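You operate a simulated robot arm through the tools that you are given. There is no shell and no other tool.

The job below is to be done with a simulated two-armed robot. You get a single attempt, and the scene is never put back.

JOB
Draw the fruit tray forward and brush its three dusty oranges clean.
Fine: slide it to the middle of the bordered mat; use the teal brush and put it back; all six oranges stay in the tray. Set down upright: teal brush.

Only the result counts: the job must be done as asked and must still hold three seconds after the hand-in. Knocking over, shifting, dropping, spilling or breaking anything else fails it.

ROBOT AND FRAMES
Two 7-joint arms with fingered hands on one trunk that stands fixed in place. Base frame: the origin is at the foot of the trunk, x ahead of it, y to its left, z up; the work surface is at about z = 900. Units: mm, degrees, N and s.
The left shoulder is at [50, 214, 869], the right one opposite. With the tool pointing down near the work surface each hand reaches from about 320 to 860 mm from the base axis, measured 20 degrees to its own side. Payload 3 kg a hand.
Tool frame (each hand has its own): the origin (TCP) lies between the finger pads and is the grasp point; the fingertips stand 26 mm ahead of it; z points along the fingers, y is the line along which they close. The gripper opens to 132 mm. The gripper's body begins 73 mm behind the TCP. The gripper is a hand of 3 fingers: y runs from the thumb to the fingers, the wrist lies at [0, 0, -229] in the tool frame, and closing takes about 1.5 s.
Orientation is told as [roll, pitch, yaw] about the base's x, y, z axes, in that order, counted from this pose: with the fingers straight down and closing along the base's y, the tool's x points along the base's -x, its y along +y and its z along -z.

CONTROLS
- The arms move only by the tool step_arm. It takes "left_plan", "right_plan" or both (then of equal length, played together; a hand with none holds still); each is one flat list of numbers, 6 for each row, row after row: the shift along the base's x, y, z in units of 25 mm (1.0 is 25 mm), then the turn, a rotation vector about the base's x, y, z in units of 6 degrees (1.0 is 6 degrees). In form: [x, y, z, rx, ry, rz, x, y, z, rx, ry, rz, ...]. A call has 1 to 20 rows; each row shifts and turns the commanded pose from where the row before left it. "left_jaw" and "right_jaw" are, for a hand that has rows, the finger opening in cm, from 0 to 13.2, set as the call begins (left out, the last holds). A call with a number of a shift or a turn outside -1 to 1 is refused whole. A row lasts 0.2 s, in which the tool goes at most 50 mm and 8.6 degrees; a call with a longer step from one row to the next is refused whole, and so is a gripper value outside its range. Where a pose cannot be reached the arm comes as near as it can. A force on the tool above 40 N (or 10 N above the force at the start of the call, whichever is more), or a blocked arm, ends the call early, and 0.2 s more pass. Each finger travels about 72 mm/s and halts on what it meets, pressing with about 24 N; the grip force reading is that of the motor and also rises with nothing between the fingers. The clock runs only during rows and for 0.2 s after the last one: add rows that do not move to give the fingers time. It gives the time, the measured TCP pose, the force on the tool (base axes), the opening and the grip force at its end, in the units of the frame above (readings bear some noise), with the torque about the TCP (base axes, N m) and any sound that the robot's microphone picked up, and new pictures: "show" is both (left out), scene, wrist or none (wrist: the cameras of the hands that moved).
- Cameras (640 x 400 px; columns grow to the right, rows downward): "scene" is now at [33.7, -10.5, 1496.3]; the picture's right is [-0.11, -0.99, 0.00], its down [-0.68, 0.08, -0.73] and it looks along [0.72, -0.08, -0.69] (base axes); focal length 334 px, centre (320, 200). "left" rides on the left gripper at [-62, 3, -92] in its tool frame; the picture's right is [-0.05, -1.00, 0.00], its down [0.83, -0.04, -0.56] and it looks along [0.55, -0.03, 0.83] (tool axes); focal length 230 px, centre (320, 200). "right" rides on the right gripper at [62, 3, -92] in its tool frame; the picture's right is [-0.05, 1.00, 0.00], its down [-0.83, -0.04, -0.56] and it looks along [-0.55, -0.03, 0.83] (tool axes); focal length 230 px, centre (320, 200). There is no depth. A picture from a camera that has moved, and an enlarged one, comes with that camera's place and axes in the base frame and with its lens.
- set_grasp(shape, hand): the hand has 3 fingers and takes this shape, open, in about a second: jaw (thumb against the fingers, like two jaws); tri (thumb and two fingers); tip (a fingertip pinch); poke (one finger out to press); point (the index stretched); flat (the hand flat); cup (the hand cupped); fist (a fist). The gripper value then closes the fingers along that shape, each until it touches; the sizes above hold for jaw. It gives what a move gives, with no picture.
- aim_head(pan, tilt): turns the head with the scene camera to pan (to the left, within 86 degrees either way) and tilt (down, from -29 to 69), counted from straight ahead of the robot. It gives what a move gives, and a new picture of the scene camera.
- close_up(camera, box): a new picture of the part [left, top, right, bottom] of that camera's present view, enlarged. No time passes.
- job_done(): hands the job in; it is judged then, once.

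Nothing tells you positions but the pictures and the camera data. Unless the task says otherwise, let go and move clear before handing in.

The tools are called after ">>>" as name(argument=value, ...) on one line, values as JSON. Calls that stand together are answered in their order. step_arm: Moves the arms, as the interface text tells. Its arguments: {"type":"object","properties":{"left_plan":{"type":"array","items":{"type":"number"}},"left_jaw":{"type":"number"},"right_plan":{"type":"array","items":{"type":"number"}},"right_jaw":{"type":"number"},"show":{"type":"string","enum":["both","scene","wrist","none"]}},"required":[]} The other tools are called the same way: set_grasp (shape, hand) gives the hand a shape; aim_head (pan, tilt) turns the head that bears the scene camera; close_up (camera, box) takes an enlarged picture of a part of a camera's view; job_done () hands the job in.

At the start:

```text
t: 0.0
left_position: [504.8, 171.8, 1188.1]
left_orientation: [0.0, 0.0, 0.1]
left_ft_force: [-0.1, 0.2, 0.0]
left_torque: [0.01, 0.0, -0.02]
left_finger_gap: 131.8
left_grasp_force: 0.1
left_shape: jaw
right_position: [474.1, -245.9, 1176.4]
right_orientation: [0.0, 0.1, -0.1]
right_ft_force: [-0.2, 0.5, 0.4]
right_torque: [0.03, 0.02, -0.04]
right_finger_gap: 131.9
right_grasp_force: 0.0
right_shape: jaw
head pan, tilt: [-6.3, 43.4]
```

scene: 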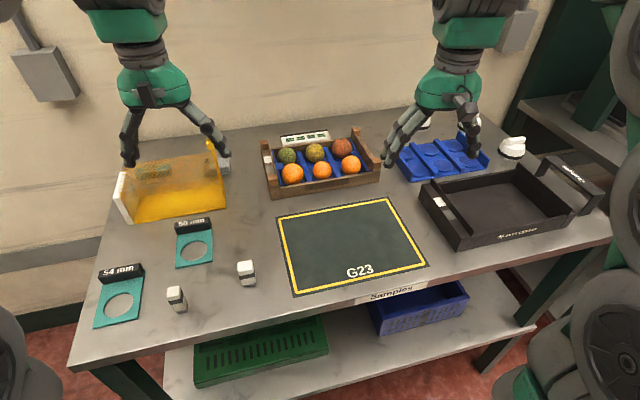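
right: 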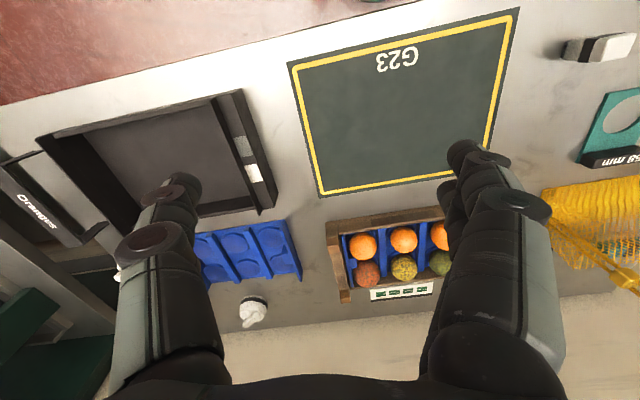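
left: 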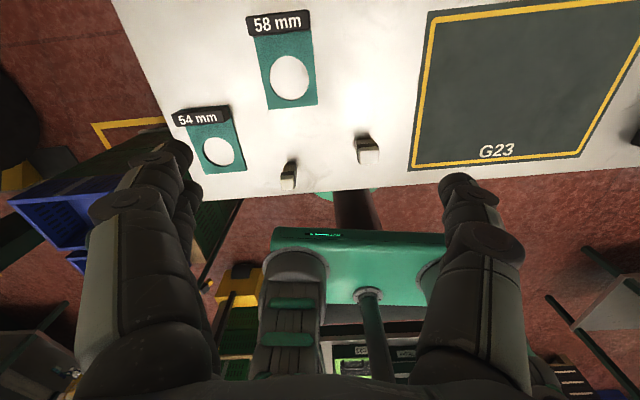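

I see a fruit tray with six oranges behind the bordered mat G23, a yellow see-through box on the left, a blue tray and a black crate on the right, and some small objects. I need to find the teal brush, so I'll look closer first.

>>> close_up(camera="scene", box=[240, 110, 400, 210])

>>> close_up(camera="scene", box=[380, 100, 620, 250])

>>> close_up(camera="scene", box=[80, 120, 280, 245])

>>> close_up(camera="scene", box=[80, 210, 280, 335])

>>> close_up(camera="right", box=[180, 190, 480, 350])

```text
4.00 times, centred on (320, 160) of scene
camera zoom: at [33.7, -10.5, 1496.3], right [-0.11, -0.99, 0.0], down [-0.68, 0.08, -0.73], along [0.72, -0.08, -0.69], focal length 1336 px, centre (320, 360)
```

zoom: 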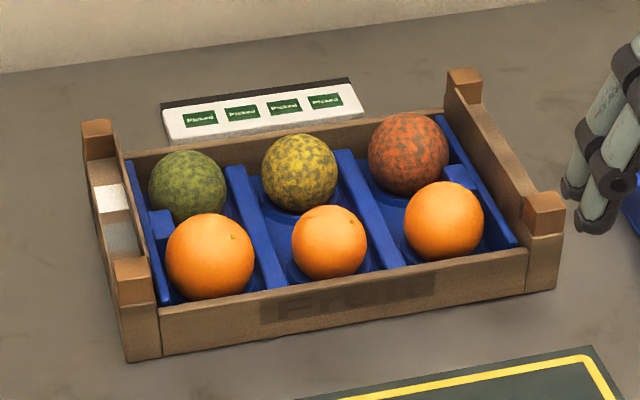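

```text
2.67 times, centred on (500, 175) of scene
camera zoom: at [33.7, -10.5, 1496.3], right [-0.11, -0.99, 0.0], down [-0.68, 0.08, -0.73], along [0.72, -0.08, -0.69], focal length 891 px, centre (-160, 267)
```

zoom: 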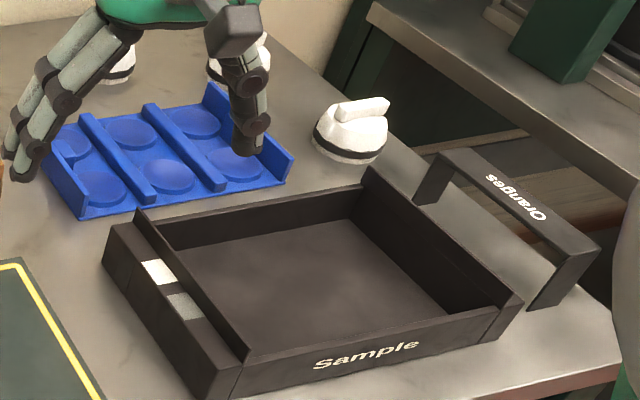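

```text
3.20 times, centred on (180, 182) of scene
camera zoom: at [33.7, -10.5, 1496.3], right [-0.11, -0.99, 0.0], down [-0.68, 0.08, -0.73], along [0.72, -0.08, -0.69], focal length 1069 px, centre (768, 256)
```

zoom: 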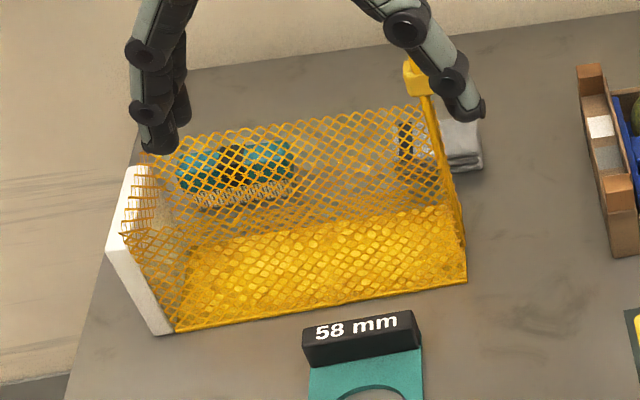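

```text
3.20 times, centred on (180, 272) of scene
camera zoom: at [33.7, -10.5, 1496.3], right [-0.11, -0.99, 0.0], down [-0.68, 0.08, -0.73], along [0.72, -0.08, -0.69], focal length 1069 px, centre (768, -32)
```

zoom: 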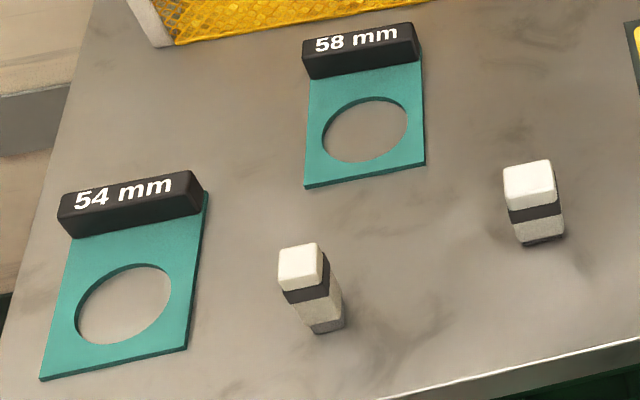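

```text
2.13 times, centred on (330, 270) of right
camera zoom: at [411.0, -242.6, 1269.0], right [0.05, 1.0, 0.0], down [0.83, -0.04, 0.56], along [0.55, -0.03, -0.83], focal length 491 px, centre (299, 51)
```

zoom: 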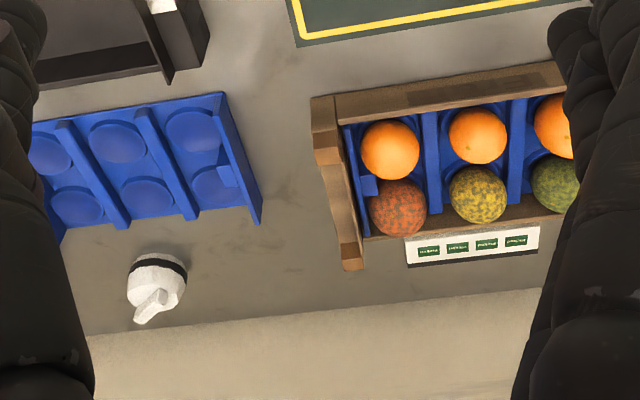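

The teal brush seems to lie behind a yellow net rack at about (800, 360). I'll shift the left hand and pitch it so that its camera looks forward at the rack.

>>> step_arm(left_plan=[0, 0.6, 0.2, 0, -1, 0, 0, 0.6, 0.2, 0, -1, 0, 0, 0.6, 0.2, 0, -1, 0, 0, 0.6, 0.2, 0, -1, 0, 0, 0.6, 0.2, 0, -1, 0, 0, 0.6, 0.2, 0, -1, 0, 0, 0.6, 0.2, 0, -1, 0, 0, 0.6, 0.2, 0, -1, 0])

```text
t: 1.8
left_position: [503.9, 292.8, 1227.8]
left_orientation: [-0.1, -48.0, 0.2]
left_ft_force: [-0.2, 0.4, 0.0]
left_torque: [-0.04, 0.0, -0.02]
left_finger_gap: 132.0
left_grasp_force: 0.0
left_shape: jaw
right_position: [472.5, -248.1, 1177.0]
right_orientation: [-0.1, 0.0, 0.0]
right_ft_force: [0.1, -0.3, 0.9]
right_torque: [0.01, 0.02, 0.0]
right_finger_gap: 131.7
right_grasp_force: 0.1
right_shape: jaw
head pan, tilt: [-6.3, 43.4]
camera left: at [476.8, 295.7, 1334.4], right [0.04, -1.0, 0.04], down [-0.97, -0.04, -0.25], along [0.25, -0.03, -0.97], focal length 230 px, centre (320, 200)
```

scene: 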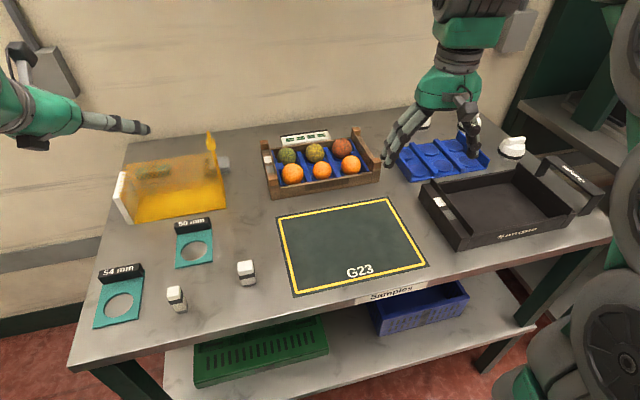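
left: 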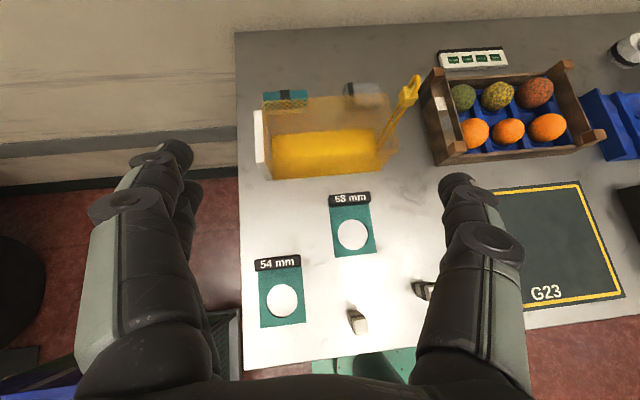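

>>> close_up(camera="left", box=[235, 70, 435, 195])

>>> close_up(camera="left", box=[410, 30, 620, 165])

>>> close_up(camera="scene", box=[100, 120, 250, 230])

>>> close_up(camera="scene", box=[400, 100, 540, 190])

```text
3.20 times, centred on (335, 132) of left
camera zoom: at [476.8, 295.7, 1334.4], right [0.04, -1.0, 0.04], down [-0.97, -0.04, -0.25], along [0.25, -0.03, -0.97], focal length 736 px, centre (272, 416)
```

zoom: 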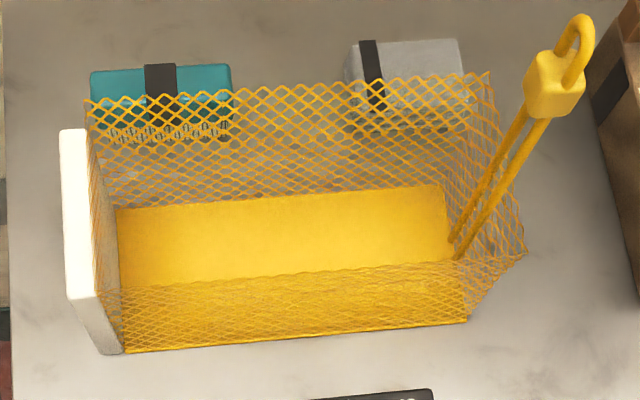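

```text
2.96 times, centred on (515, 98) of left
camera zoom: at [476.8, 295.7, 1334.4], right [0.04, -1.0, 0.04], down [-0.97, -0.04, -0.25], along [0.25, -0.03, -0.97], focal length 682 px, centre (-258, 504)
```

zoom: 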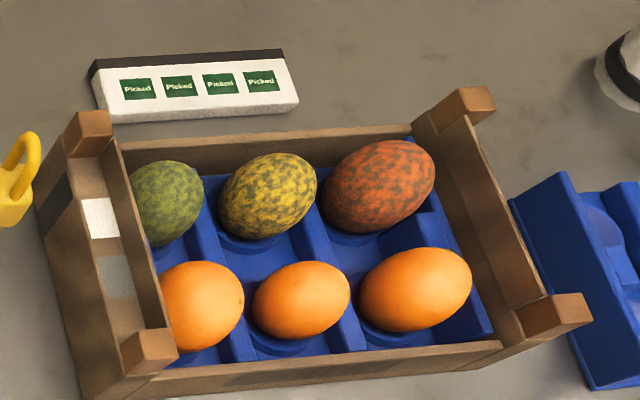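

```text
3.64 times, centred on (175, 175) of scene
camera zoom: at [33.7, -10.5, 1496.3], right [-0.11, -0.99, 0.0], down [-0.68, 0.08, -0.73], along [0.72, -0.08, -0.69], focal length 1215 px, centre (847, 291)
```

zoom: 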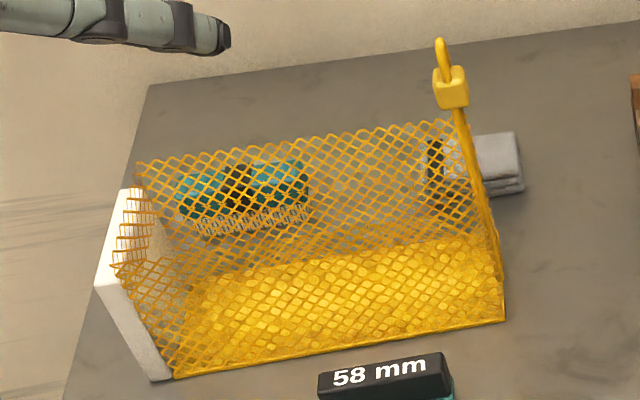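

```text
4.44 times, centred on (470, 145) of scene
camera zoom: at [33.7, -10.5, 1496.3], right [-0.11, -0.99, 0.0], down [-0.68, 0.08, -0.73], along [0.72, -0.08, -0.69], focal length 1485 px, centre (-347, 444)
```

zoom: 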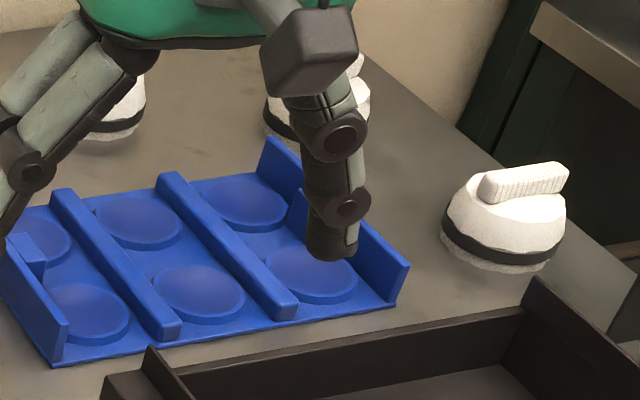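

The teal brush sits bristles-down behind the yellow mesh basket, at about (797, 361, top z about 930), with a grey brush next to it. The dusty oranges are the back row of the tray. Next I'll move the right hand over the tray for a straighter view.

>>> step_arm(right_plan=[0.5, 0.95, 0.15, 0, 0, 0, 0.5, 0.95, 0.15, 0, 0, 0, 0.5, 0.95, 0.15, 0, 0, 0, 0.5, 0.95, 0.15, 0, 0, 0, 0.5, 0.95, 0.15, 0, 0, 0, 0.5, 0.95, 0.15, 0, 0, 0], show="wrist")

```text
t: 3.2
left_position: [504.2, 292.3, 1228.3]
left_orientation: [0.0, -48.0, 0.1]
left_ft_force: [0.4, 0.6, 0.7]
left_torque: [0.02, 0.0, -0.01]
left_finger_gap: 132.0
left_grasp_force: 0.1
left_shape: jaw
right_position: [546.9, -102.5, 1198.4]
right_orientation: [0.0, -0.1, 0.0]
right_ft_force: [-0.9, 0.1, -0.5]
right_torque: [0.02, 0.0, 0.03]
right_finger_gap: 131.9
right_grasp_force: 0.1
right_shape: jaw
head pan, tilt: [-6.3, 43.4]
camera right: at [486.0, -98.5, 1291.4], right [0.05, 1.0, 0.0], down [0.83, -0.04, 0.56], along [0.56, -0.03, -0.83], focal length 230 px, centre (320, 200)
```

right: 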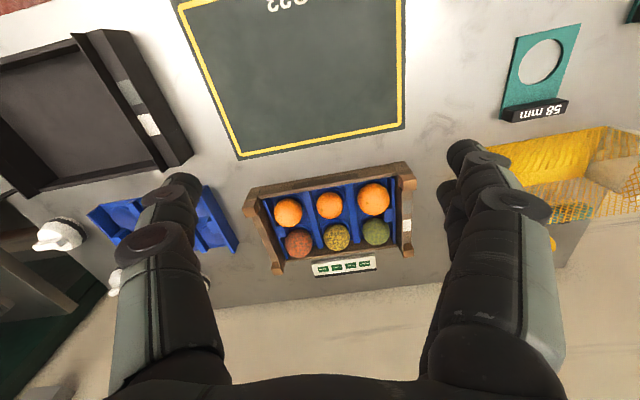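

>>> close_up(camera="right", box=[230, 150, 430, 285])

>>> close_up(camera="right", box=[170, 0, 420, 165])

>>> close_up(camera="scene", box=[260, 185, 450, 305])

```text
2.96 times, centred on (330, 218) of right
camera zoom: at [486.0, -98.5, 1291.4], right [0.05, 1.0, 0.0], down [0.83, -0.04, 0.56], along [0.56, -0.03, -0.83], focal length 682 px, centre (290, 148)
```

zoom: 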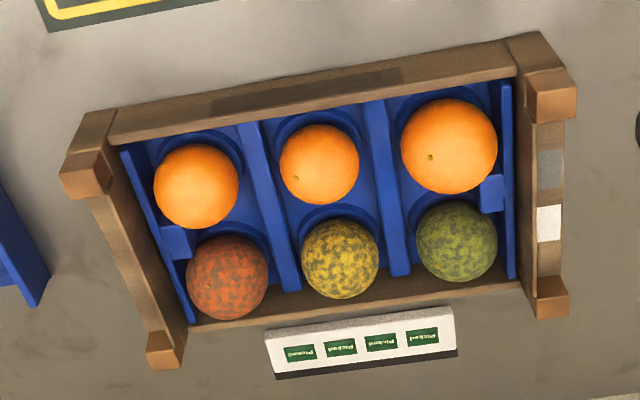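

```text
2.42 times, centred on (295, 82) of right
camera zoom: at [486.0, -98.5, 1291.4], right [0.05, 1.0, 0.0], down [0.83, -0.04, 0.56], along [0.56, -0.03, -0.83], focal length 558 px, centre (381, 485)
```

zoom: 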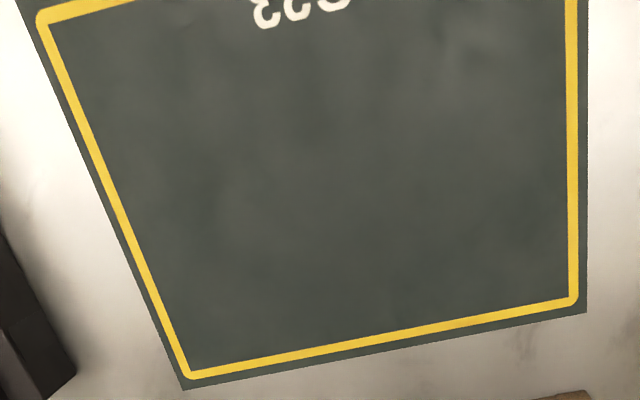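

```text
3.33 times, centred on (355, 245) of scene
camera zoom: at [33.7, -10.5, 1496.3], right [-0.11, -0.99, 0.0], down [-0.68, 0.08, -0.73], along [0.72, -0.08, -0.69], focal length 1114 px, centre (203, 50)
```

zoom: 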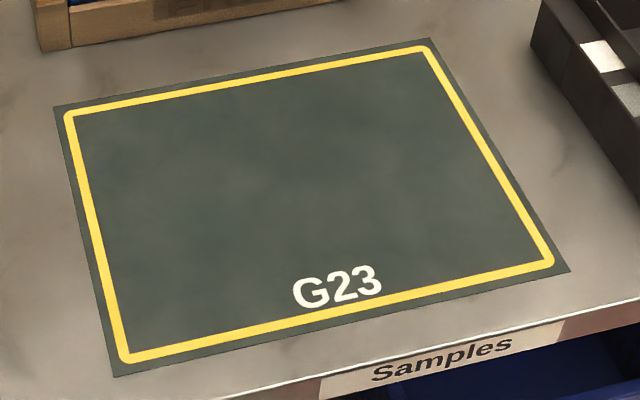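

The mat is about 300 x 230 mm, centred near (520, -128) with a yaw of about 8.4°. The tray shares that yaw and needs about 264 mm of travel straight along its own axis. I'll look closely at its ends to choose where to pull.

>>> close_up(camera="right", box=[240, 180, 300, 280])

>>> close_up(camera="right", box=[370, 150, 430, 270])

>>> close_up(camera="left", box=[410, 50, 500, 180])

>>> close_up(camera="left", box=[530, 40, 620, 160])

>>> close_up(camera="scene", box=[250, 120, 320, 210])

>>> close_up(camera="scene", box=[330, 110, 400, 200])

```text
4.00 times, centred on (270, 230) of right
camera zoom: at [486.0, -98.5, 1291.4], right [0.05, 1.0, 0.0], down [0.83, -0.04, 0.56], along [0.56, -0.03, -0.83], focal length 920 px, centre (520, 80)
```

zoom: 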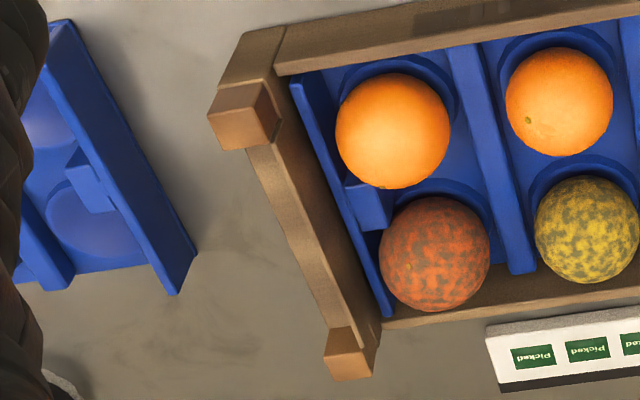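

```text
3.33 times, centred on (400, 210) of right
camera zoom: at [486.0, -98.5, 1291.4], right [0.05, 1.0, 0.0], down [0.83, -0.04, 0.56], along [0.56, -0.03, -0.83], focal length 767 px, centre (53, 167)
```

zoom: 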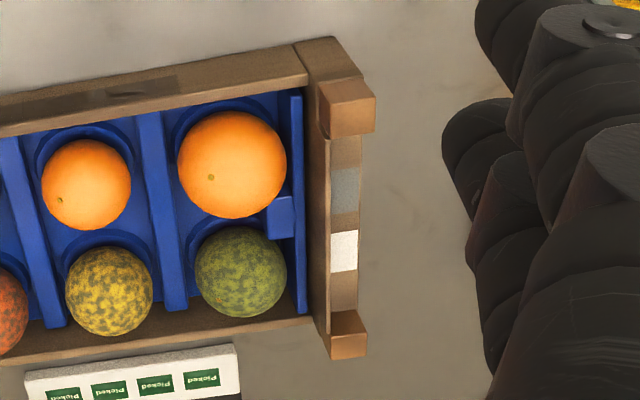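

```text
3.08 times, centred on (455, 115) of left
camera zoom: at [476.8, 295.5, 1334.9], right [0.03, -1.0, 0.04], down [-0.97, -0.04, -0.25], along [0.25, -0.03, -0.97], focal length 708 px, centre (-95, 462)
```

zoom: 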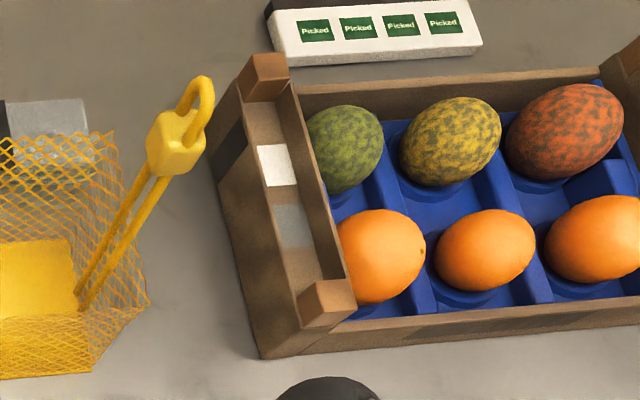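

```text
3.33 times, centred on (575, 100) of left
camera zoom: at [476.8, 295.5, 1334.9], right [0.03, -1.0, 0.04], down [-0.97, -0.04, -0.25], along [0.25, -0.03, -0.97], focal length 767 px, centre (-530, 533)
```

zoom: 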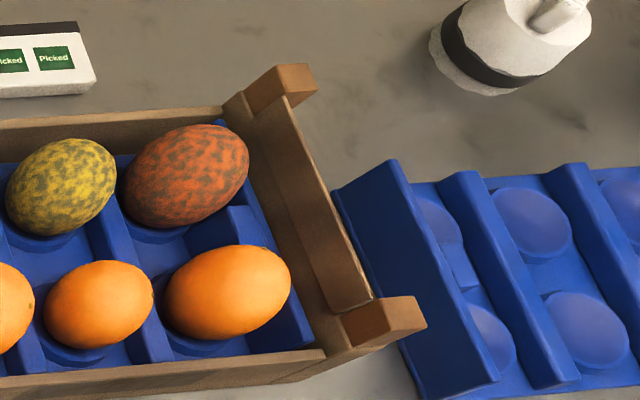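

```text
4.44 times, centred on (285, 165) of scene
camera zoom: at [33.7, -10.5, 1496.3], right [-0.11, -0.99, 0.0], down [-0.68, 0.08, -0.73], along [0.72, -0.08, -0.69], focal length 1485 px, centre (476, 356)
```

zoom: 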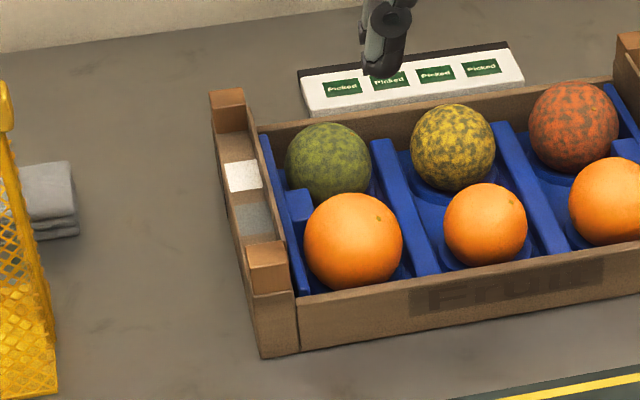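

```text
4.44 times, centred on (365, 155) of scene
camera zoom: at [33.7, -10.5, 1496.3], right [-0.11, -0.99, 0.0], down [-0.68, 0.08, -0.73], along [0.72, -0.08, -0.69], focal length 1485 px, centre (120, 400)
```

zoom: 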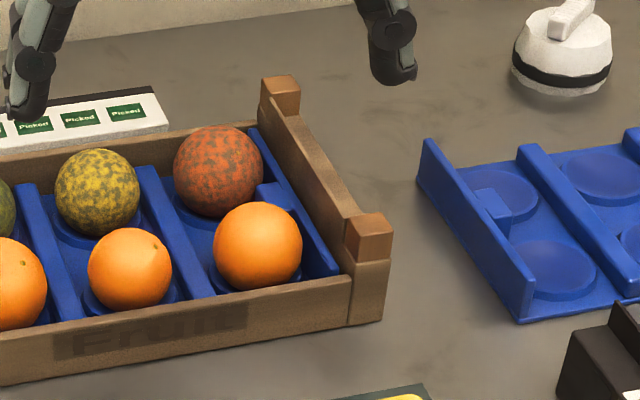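

The tray's ends carry corner posts with a lower notch between them, so I plan to hook closed fingertips behind both front posts and pull with both hands. I'll close both jaws and bring the hands above the two ends, yawed 8.4°.

>>> step_arm(left_plan=[0.54, -0.93, -0.4, 0, 1, 0, 0.54, -0.93, -0.4, 0, 1, 0, 0.54, -0.93, -0.4, 0, 1, 0, 0.54, -0.93, -0.4, 0, 1, 0, 0.54, -0.93, -0.4, 0, 1, 0, 0.54, -0.93, -0.4, 0, 1, 0, 0.54, -0.93, -0.4, 0, 1, 0, 0.54, -0.93, -0.4, 0, 1, 0, 0.54, -0.93, -0.4, 0, 0, 0.7, 0.54, -0.93, -0.4, 0, 0, 0.7], right_plan=[0.4, -0.5, -0.3, 0, 0, 0, 0.4, -0.5, -0.3, 0, 0, 0, 0.4, -0.5, -0.3, 0, 0, 0, 0.4, -0.5, -0.3, 0, 0, 0, 0.4, -0.5, -0.3, 0, 0, 0, 0.4, -0.5, -0.3, 0, 0, 0, 0.4, -0.5, -0.3, 0, 0, 0, 0.4, -0.5, -0.3, 0, 0, 0, 0.4, -0.5, -0.3, 0, 0, 0.7, 0.4, -0.5, -0.3, 0, 0, 0.7], left_jaw=0, right_jaw=0)

```text
t: 5.4
left_position: [639.4, 59.8, 1127.5]
left_orientation: [0.0, 0.0, 8.4]
left_ft_force: [-0.3, 0.6, -1.1]
left_torque: [-0.03, 0.04, -0.01]
left_finger_gap: 0.1
left_grasp_force: 24.1
left_shape: jaw
right_position: [648.0, -228.1, 1123.4]
right_orientation: [0.1, 0.0, 8.3]
right_ft_force: [-0.1, 0.5, -0.6]
right_torque: [-0.01, 0.0, -0.02]
right_finger_gap: 0.0
right_grasp_force: 23.8
right_shape: jaw
head pan, tilt: [-6.3, 43.4]
camera right: at [586.2, -233.7, 1216.3], right [-0.1, 1.0, 0.0], down [0.83, 0.08, 0.56], along [0.55, 0.05, -0.83], focal length 230 px, centre (320, 200)
camera left: at [700.1, 72.0, 1219.9], right [0.2, -0.98, 0.0], down [-0.81, -0.17, 0.56], along [-0.54, -0.11, -0.83], focal length 230 px, centre (320, 200)
```

scene: 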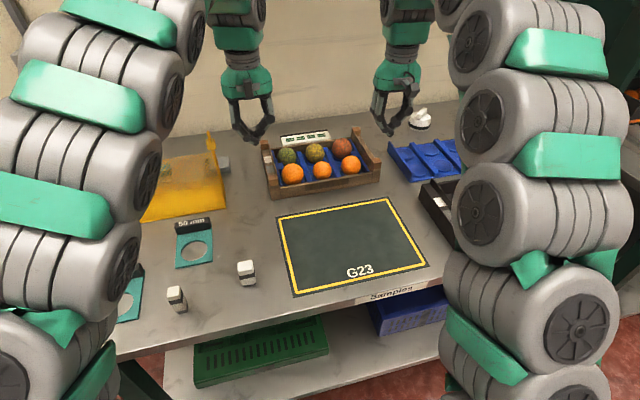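
right: 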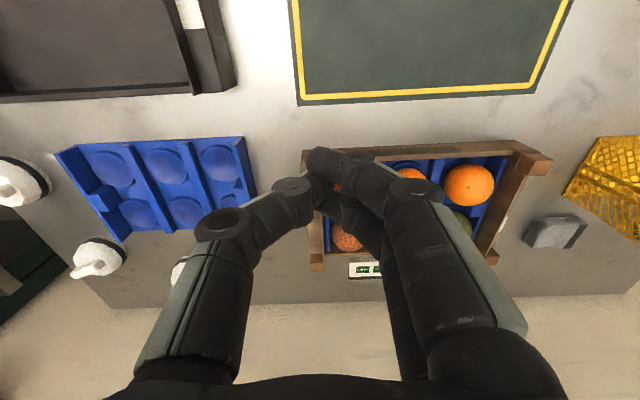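
left: 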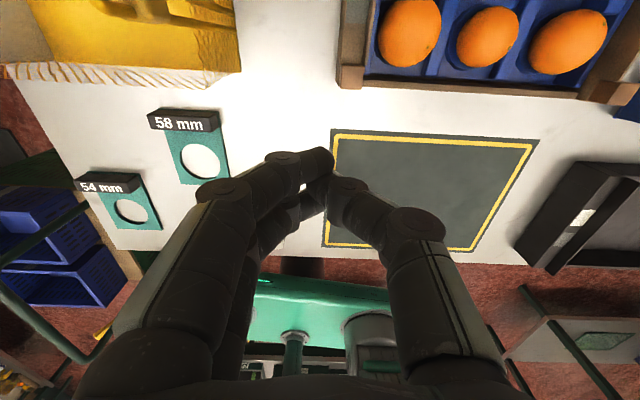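

>>> close_up(camera="scene", box=[210, 60, 300, 150])

>>> close_up(camera="scene", box=[350, 60, 440, 150])

>>> close_up(camera="right", box=[270, 120, 430, 280])

>>> close_up(camera="left", box=[220, 120, 420, 280])

```text
4.44 times, centred on (255, 105) of scene
camera zoom: at [33.8, -10.5, 1496.3], right [-0.11, -0.99, 0.0], down [-0.68, 0.07, -0.73], along [0.72, -0.08, -0.69], focal length 1485 px, centre (609, 622)
```

zoom: 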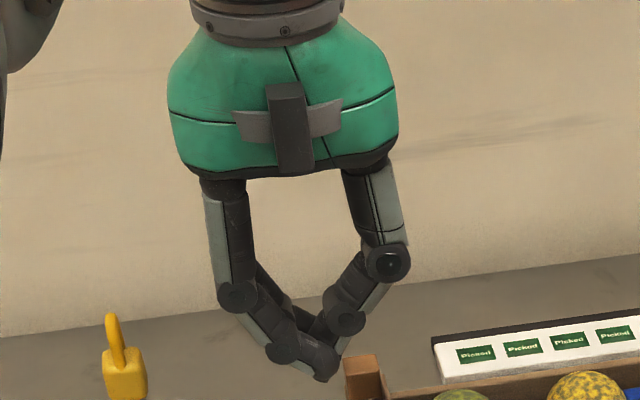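

```text
4.44 times, centred on (395, 105) of scene
camera zoom: at [33.8, -10.5, 1496.3], right [-0.11, -0.99, 0.0], down [-0.68, 0.07, -0.73], along [0.72, -0.08, -0.69], focal length 1485 px, centre (-13, 622)
```

zoom: 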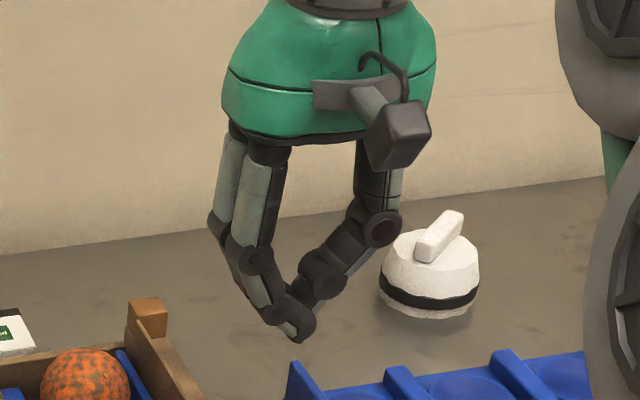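

```text
2.50 times, centred on (350, 200) of right
camera zoom: at [586.2, -233.7, 1216.3], right [-0.1, 1.0, 0.0], down [0.83, 0.08, 0.56], along [0.55, 0.05, -0.83], focal length 575 px, centre (245, 200)
```

zoom: 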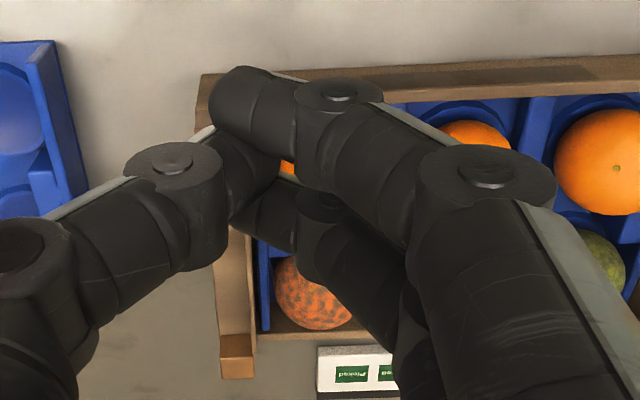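

```text
2.50 times, centred on (320, 200) of left
camera zoom: at [700.1, 72.0, 1219.9], right [0.2, -0.98, 0.0], down [-0.81, -0.17, 0.56], along [-0.54, -0.11, -0.83], focal length 575 px, centre (320, 200)
```

zoom: 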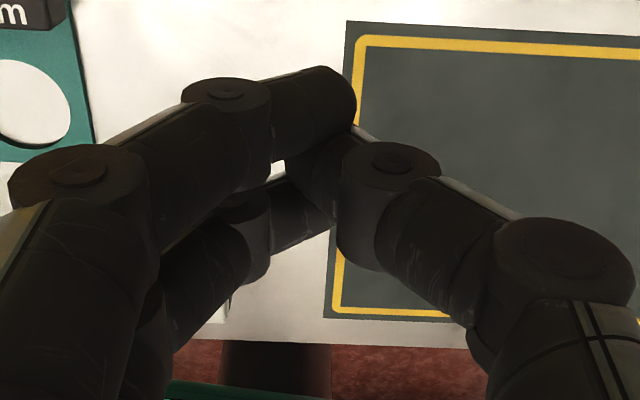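

Closed, the fingers curve inward with a footprint of about ±25 mm, so gripping the thin upright end boards would be firmer than hooking. I need their lines exactly, so I'm zooming in on both ends.

>>> close_up(camera="scene", box=[258, 132, 298, 157])

>>> close_up(camera="scene", box=[260, 150, 300, 175])

>>> close_up(camera="scene", box=[345, 125, 385, 150])

>>> close_up(camera="scene", box=[350, 145, 390, 170])

>>> close_up(camera="right", box=[470, 130, 570, 270])

>>> close_up(camera="right", box=[290, 140, 360, 280])

```text
16.00 times, centred on (278, 144) of scene
camera zoom: at [33.8, -10.5, 1496.3], right [-0.11, -0.99, 0.0], down [-0.68, 0.07, -0.73], along [0.72, -0.08, -0.69], focal length 5345 px, centre (992, 1088)
```

zoom: 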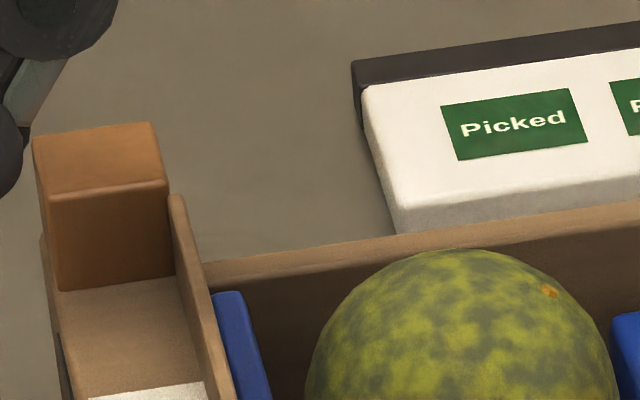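

```text
16.00 times, centred on (280, 162) of scene
camera zoom: at [33.8, -10.5, 1496.3], right [-0.11, -0.99, 0.0], down [-0.68, 0.07, -0.73], along [0.72, -0.08, -0.69], focal length 5345 px, centre (960, 800)
```

zoom: 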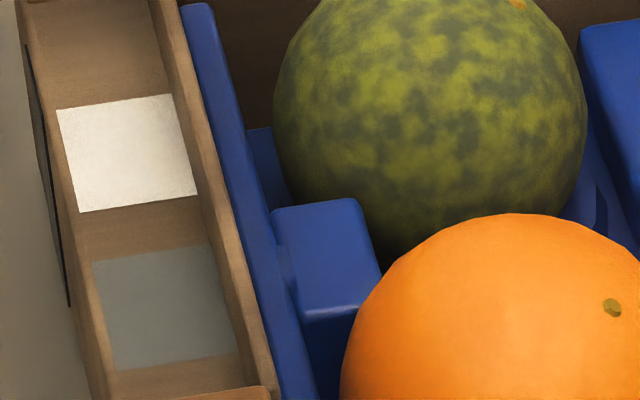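

```text
16.00 times, centred on (365, 138) of scene
camera zoom: at [33.8, -10.5, 1496.3], right [-0.11, -0.99, 0.0], down [-0.68, 0.07, -0.73], along [0.72, -0.08, -0.69], focal length 5345 px, centre (-400, 1200)
```

zoom: 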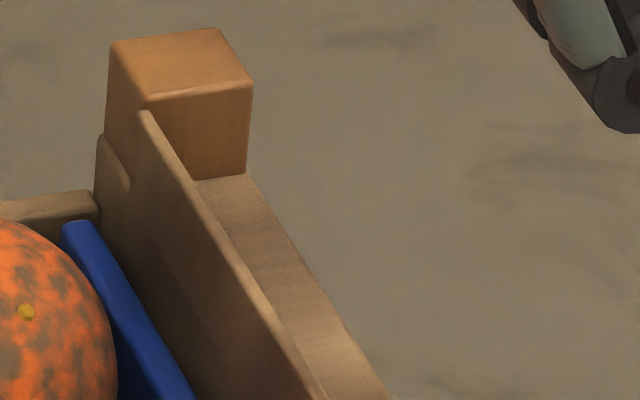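

```text
16.00 times, centred on (370, 158) of scene
camera zoom: at [33.8, -10.5, 1496.3], right [-0.11, -0.99, 0.0], down [-0.68, 0.07, -0.73], along [0.72, -0.08, -0.69], focal length 5345 px, centre (-480, 880)
```

zoom: 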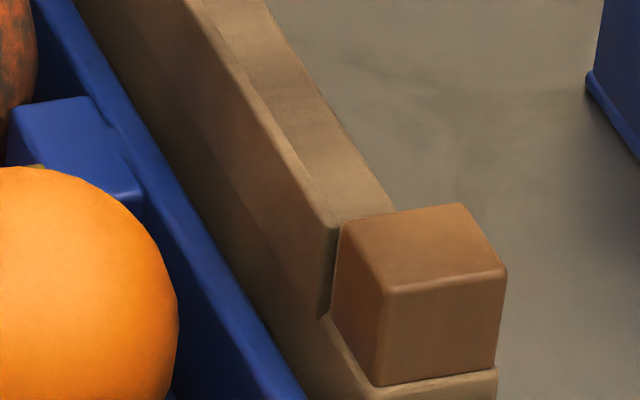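

```text
2.86 times, centred on (520, 200) of right
camera zoom: at [586.2, -233.7, 1216.3], right [-0.1, 1.0, 0.0], down [0.83, 0.08, 0.56], along [0.55, 0.05, -0.83], focal length 657 px, centre (-251, 200)
```

zoom: 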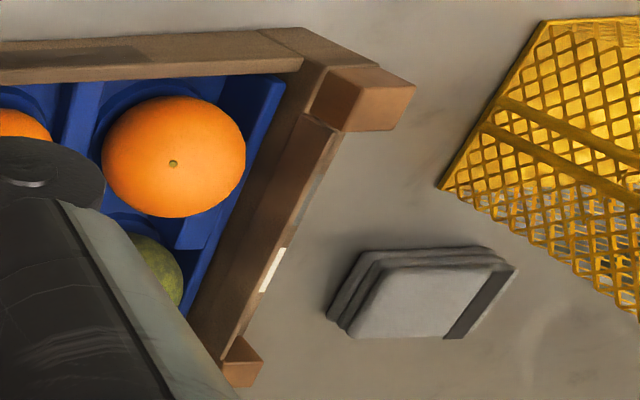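

```text
2.86 times, centred on (325, 210) of right
camera zoom: at [586.2, -233.7, 1216.3], right [-0.1, 1.0, 0.0], down [0.83, 0.08, 0.56], along [0.55, 0.05, -0.83], focal length 657 px, centre (306, 171)
```

zoom: 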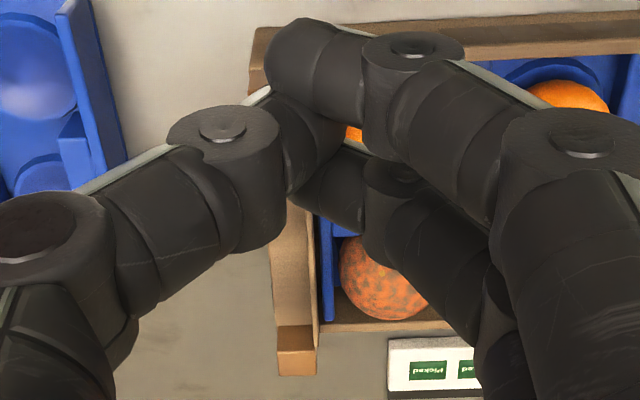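

The ends are now clear. Each has two 20 mm corner posts (tops about z 966), a notch surface at about z 944, and a thin inner board topping out at about z 963. I'll bring both hands above the boards midway between the front and back oranges, jaws part open and pitched slightly forward for reach.

>>> step_arm(left_plan=[0.716, -0.147, -0.557, 0.122, -0.824, 0, 0.716, -0.147, -0.557, 0.122, -0.824, 0, 0.716, -0.147, -0.557, 0.122, -0.824, 0, 0.716, -0.147, -0.557, 0, 0, 0, 0.716, -0.147, -0.557, 0, 0, 0, 0.716, -0.147, -0.557, 0, 0, 0, 0.716, -0.147, -0.557, 0, 0, 0], right_plan=[0.86, 0.05, -0.534, 0.122, -0.824, 0, 0.86, 0.05, -0.534, 0.122, -0.824, 0, 0.86, 0.05, -0.534, 0.122, -0.824, 0, 0.86, 0.05, -0.534, 0, 0, 0, 0.86, 0.05, -0.534, 0, 0, 0, 0.86, 0.05, -0.534, 0, 0, 0, 0.86, 0.05, -0.534, 0, 0, 0], left_jaw=3.6, right_jaw=2.8)

```text
t: 7.0
left_position: [765.4, 34.5, 1031.3]
left_orientation: [-0.1, -15.0, 8.3]
left_ft_force: [1.0, -0.4, -0.5]
left_torque: [0.01, 0.04, -0.02]
left_finger_gap: 35.6
left_grasp_force: 0.1
left_shape: jaw
right_position: [797.9, -220.0, 1031.2]
right_orientation: [0.0, -14.9, 8.5]
right_ft_force: [-0.1, 0.6, 0.0]
right_torque: [-0.01, 0.03, 0.04]
right_finger_gap: 27.6
right_grasp_force: 0.0
right_shape: jaw
head pan, tilt: [-6.3, 43.4]
camera right: at [714.1, -228.3, 1104.5], right [-0.1, 1.0, 0.01], down [0.66, 0.05, 0.75], along [0.75, 0.08, -0.66], focal length 230 px, centre (320, 200)
camera left: at [799.9, 42.2, 1135.8], right [0.2, -0.98, 0.01], down [-0.93, -0.18, 0.32], along [-0.31, -0.08, -0.95], focal length 230 px, centre (320, 200)
```

scene: 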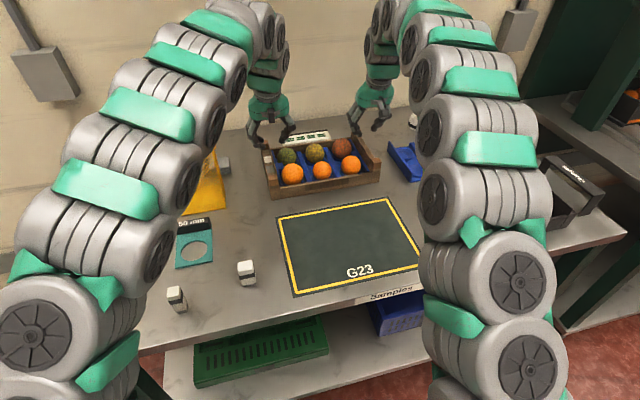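
right: 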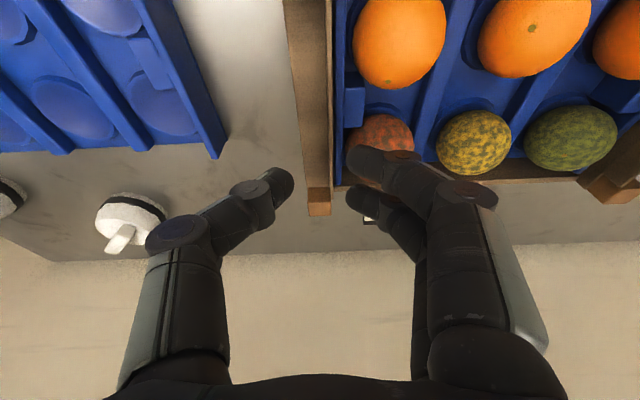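
left: 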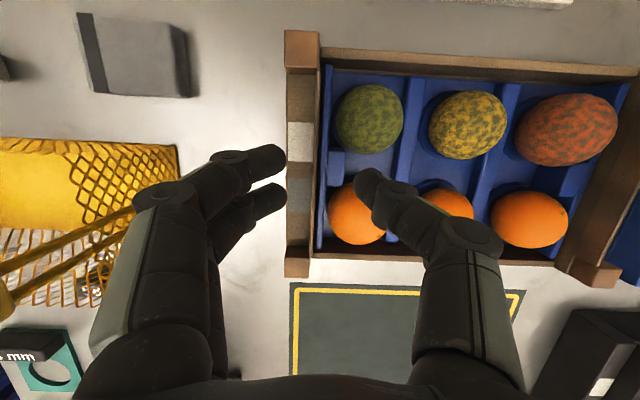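

The boards sit centred between the fingers in both wrist views. I'll descend most of the way and check again before the tips go past the board tops.

>>> step_arm(left_plan=[0, 0, -0.5, 0, 0, 0, 0, 0, -0.5, 0, 0, 0, 0, 0, -0.5, 0, 0, 0], right_plan=[0, 0.03, -0.5, 0, 0, 0, 0, 0.03, -0.5, 0, 0, 0, 0, 0.02, -0.5, 0, 0, 0])

>>> close_up(camera="scene", box=[240, 100, 400, 200])

```text
t: 7.8
left_position: [765.7, 33.9, 992.8]
left_orientation: [0.0, -15.0, 8.3]
left_ft_force: [0.3, -0.2, -0.3]
left_torque: [0.01, -0.02, 0.0]
left_finger_gap: 35.5
left_grasp_force: 0.0
left_shape: jaw
right_position: [798.5, -219.0, 992.6]
right_orientation: [0.0, -14.9, 8.4]
right_ft_force: [0.3, 0.1, -0.1]
right_torque: [-0.01, 0.0, 0.0]
right_finger_gap: 27.6
right_grasp_force: 0.1
right_shape: jaw
head pan, tilt: [-6.3, 43.4]
camera right: at [714.5, -226.4, 1066.5], right [-0.1, 1.0, 0.01], down [0.66, 0.05, 0.75], along [0.75, 0.08, -0.66], focal length 230 px, centre (320, 200)
camera left: at [799.3, 42.2, 1097.8], right [0.2, -0.98, 0.01], down [-0.93, -0.18, 0.32], along [-0.31, -0.08, -0.95], focal length 230 px, centre (320, 200)
```

scene: 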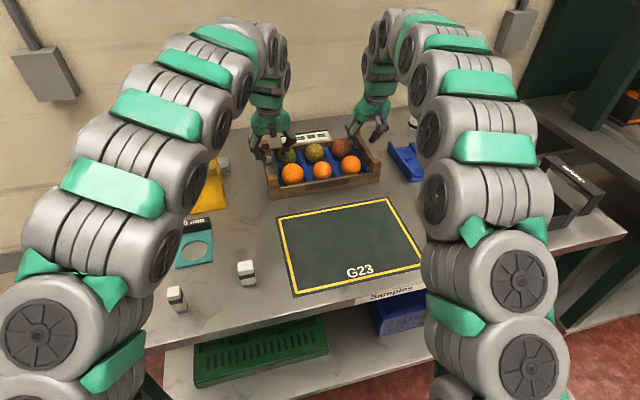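
right: 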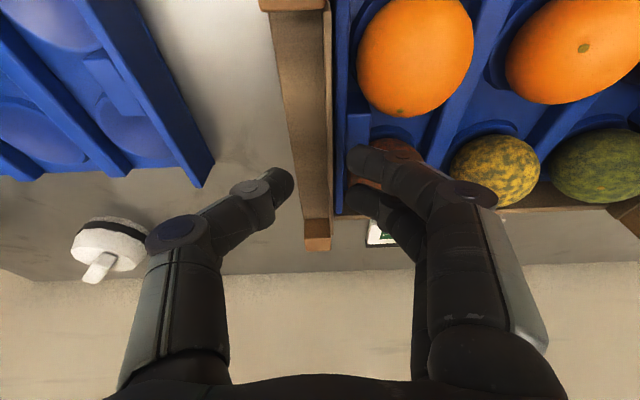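
left: 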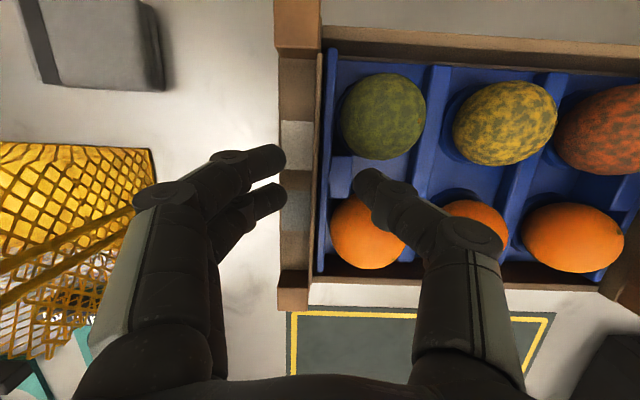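

```text
4.00 times, centred on (320, 150) of scene
camera zoom: at [33.7, -10.5, 1496.3], right [-0.11, -0.99, 0.0], down [-0.68, 0.07, -0.73], along [0.72, -0.08, -0.69], focal length 1336 px, centre (320, 400)
```

zoom: 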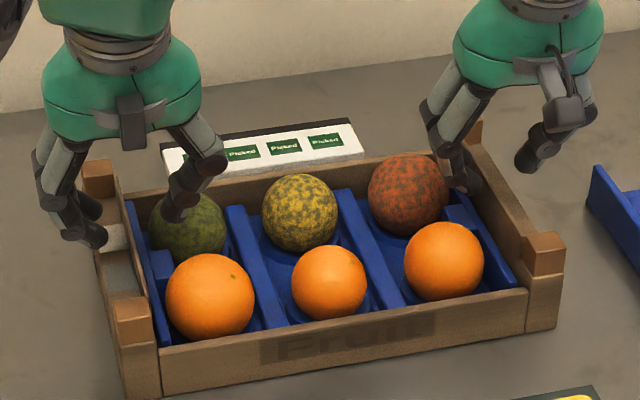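

Alignment still looks good. I'll narrow the left opening a little to keep its thumb away from the oranges, then lower both hands so the tips straddle the boards.

>>> step_arm(left_plan=[0, 0, 0, 0, 0, 0, 0, 0, -0.2, 0, 0, 0, 0, 0, -0.2, 0, 0, 0, 0, 0, -0.2, 0, 0, 0], right_plan=[0, 0.04, 0, 0, 0, 0, 0, 0, -0.2, 0, 0, 0, 0, 0, -0.2, 0, 0, 0, 0, 0, -0.2, 0, 0, 0], left_jaw=2.6)

>>> close_up(camera="scene", box=[240, 100, 400, 200])

>>> close_up(camera="right", box=[220, 80, 480, 260])

>>> close_up(camera="left", box=[220, 80, 480, 260])

```text
t: 8.8
left_position: [766.2, 34.9, 980.0]
left_orientation: [0.0, -15.2, 8.3]
left_ft_force: [-1.2, 2.1, 8.9]
left_torque: [0.24, 0.12, -0.03]
left_finger_gap: 27.3
left_grasp_force: 0.0
left_shape: jaw
right_position: [799.1, -216.3, 978.0]
right_orientation: [0.0, -15.0, 8.5]
right_ft_force: [0.2, -0.7, 0.5]
right_torque: [-0.01, 0.03, -0.03]
right_finger_gap: 27.7
right_grasp_force: 0.0
right_shape: jaw
head pan, tilt: [-6.3, 43.4]
camera right: at [715.2, -225.3, 1051.6], right [-0.1, 1.0, 0.01], down [0.66, 0.05, 0.75], along [0.75, 0.08, -0.66], focal length 230 px, centre (320, 200)
camera left: at [799.8, 43.1, 1083.9], right [0.2, -0.98, 0.01], down [-0.93, -0.18, 0.32], along [-0.31, -0.08, -0.95], focal length 230 px, centre (320, 200)
```

scene: 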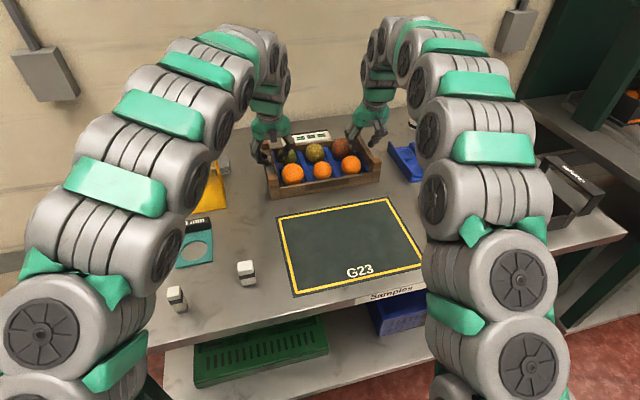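
right: 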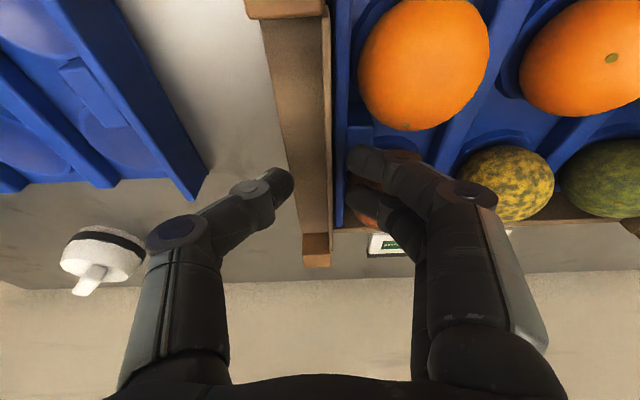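
left: 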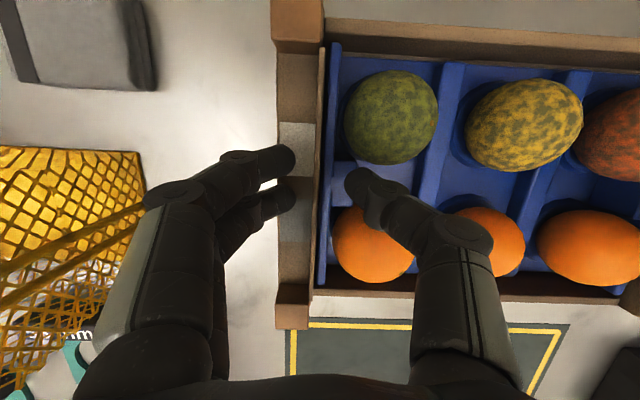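

```text
4.00 times, centred on (320, 150) of scene
camera zoom: at [33.6, -10.5, 1496.3], right [-0.11, -0.99, 0.0], down [-0.68, 0.07, -0.73], along [0.72, -0.08, -0.69], focal length 1336 px, centre (320, 400)
```

zoom: 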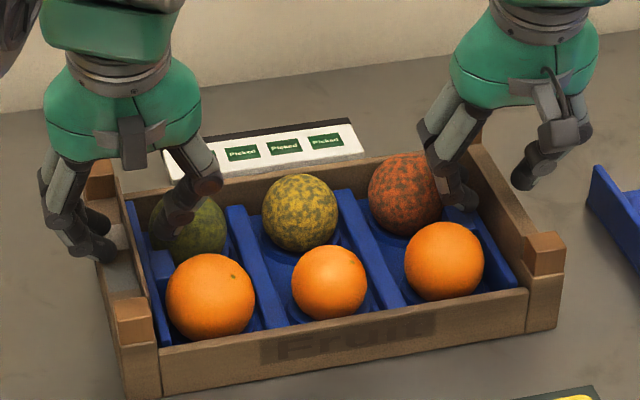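

```text
2.22 times, centred on (350, 170) of right
camera zoom: at [715.2, -225.3, 1051.6], right [-0.1, 1.0, 0.01], down [0.66, 0.05, 0.75], along [0.75, 0.08, -0.66], focal length 511 px, centre (253, 267)
```

zoom: 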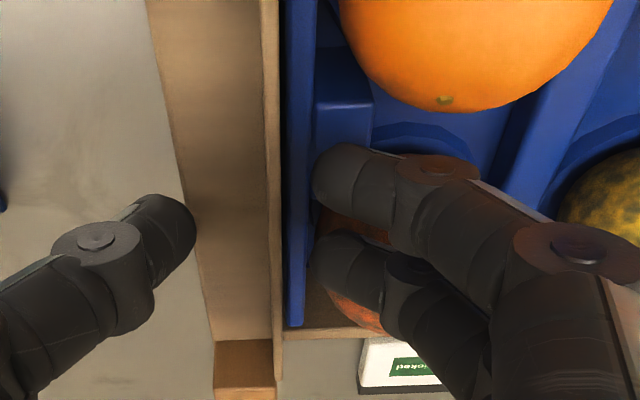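

```text
2.22 times, centred on (350, 170) of left
camera zoom: at [799.8, 43.1, 1083.9], right [0.2, -0.98, 0.01], down [-0.93, -0.18, 0.32], along [-0.31, -0.08, -0.95], focal length 511 px, centre (253, 267)
```

zoom: 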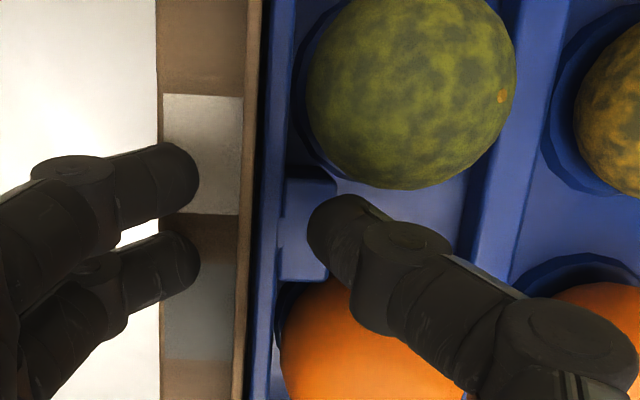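

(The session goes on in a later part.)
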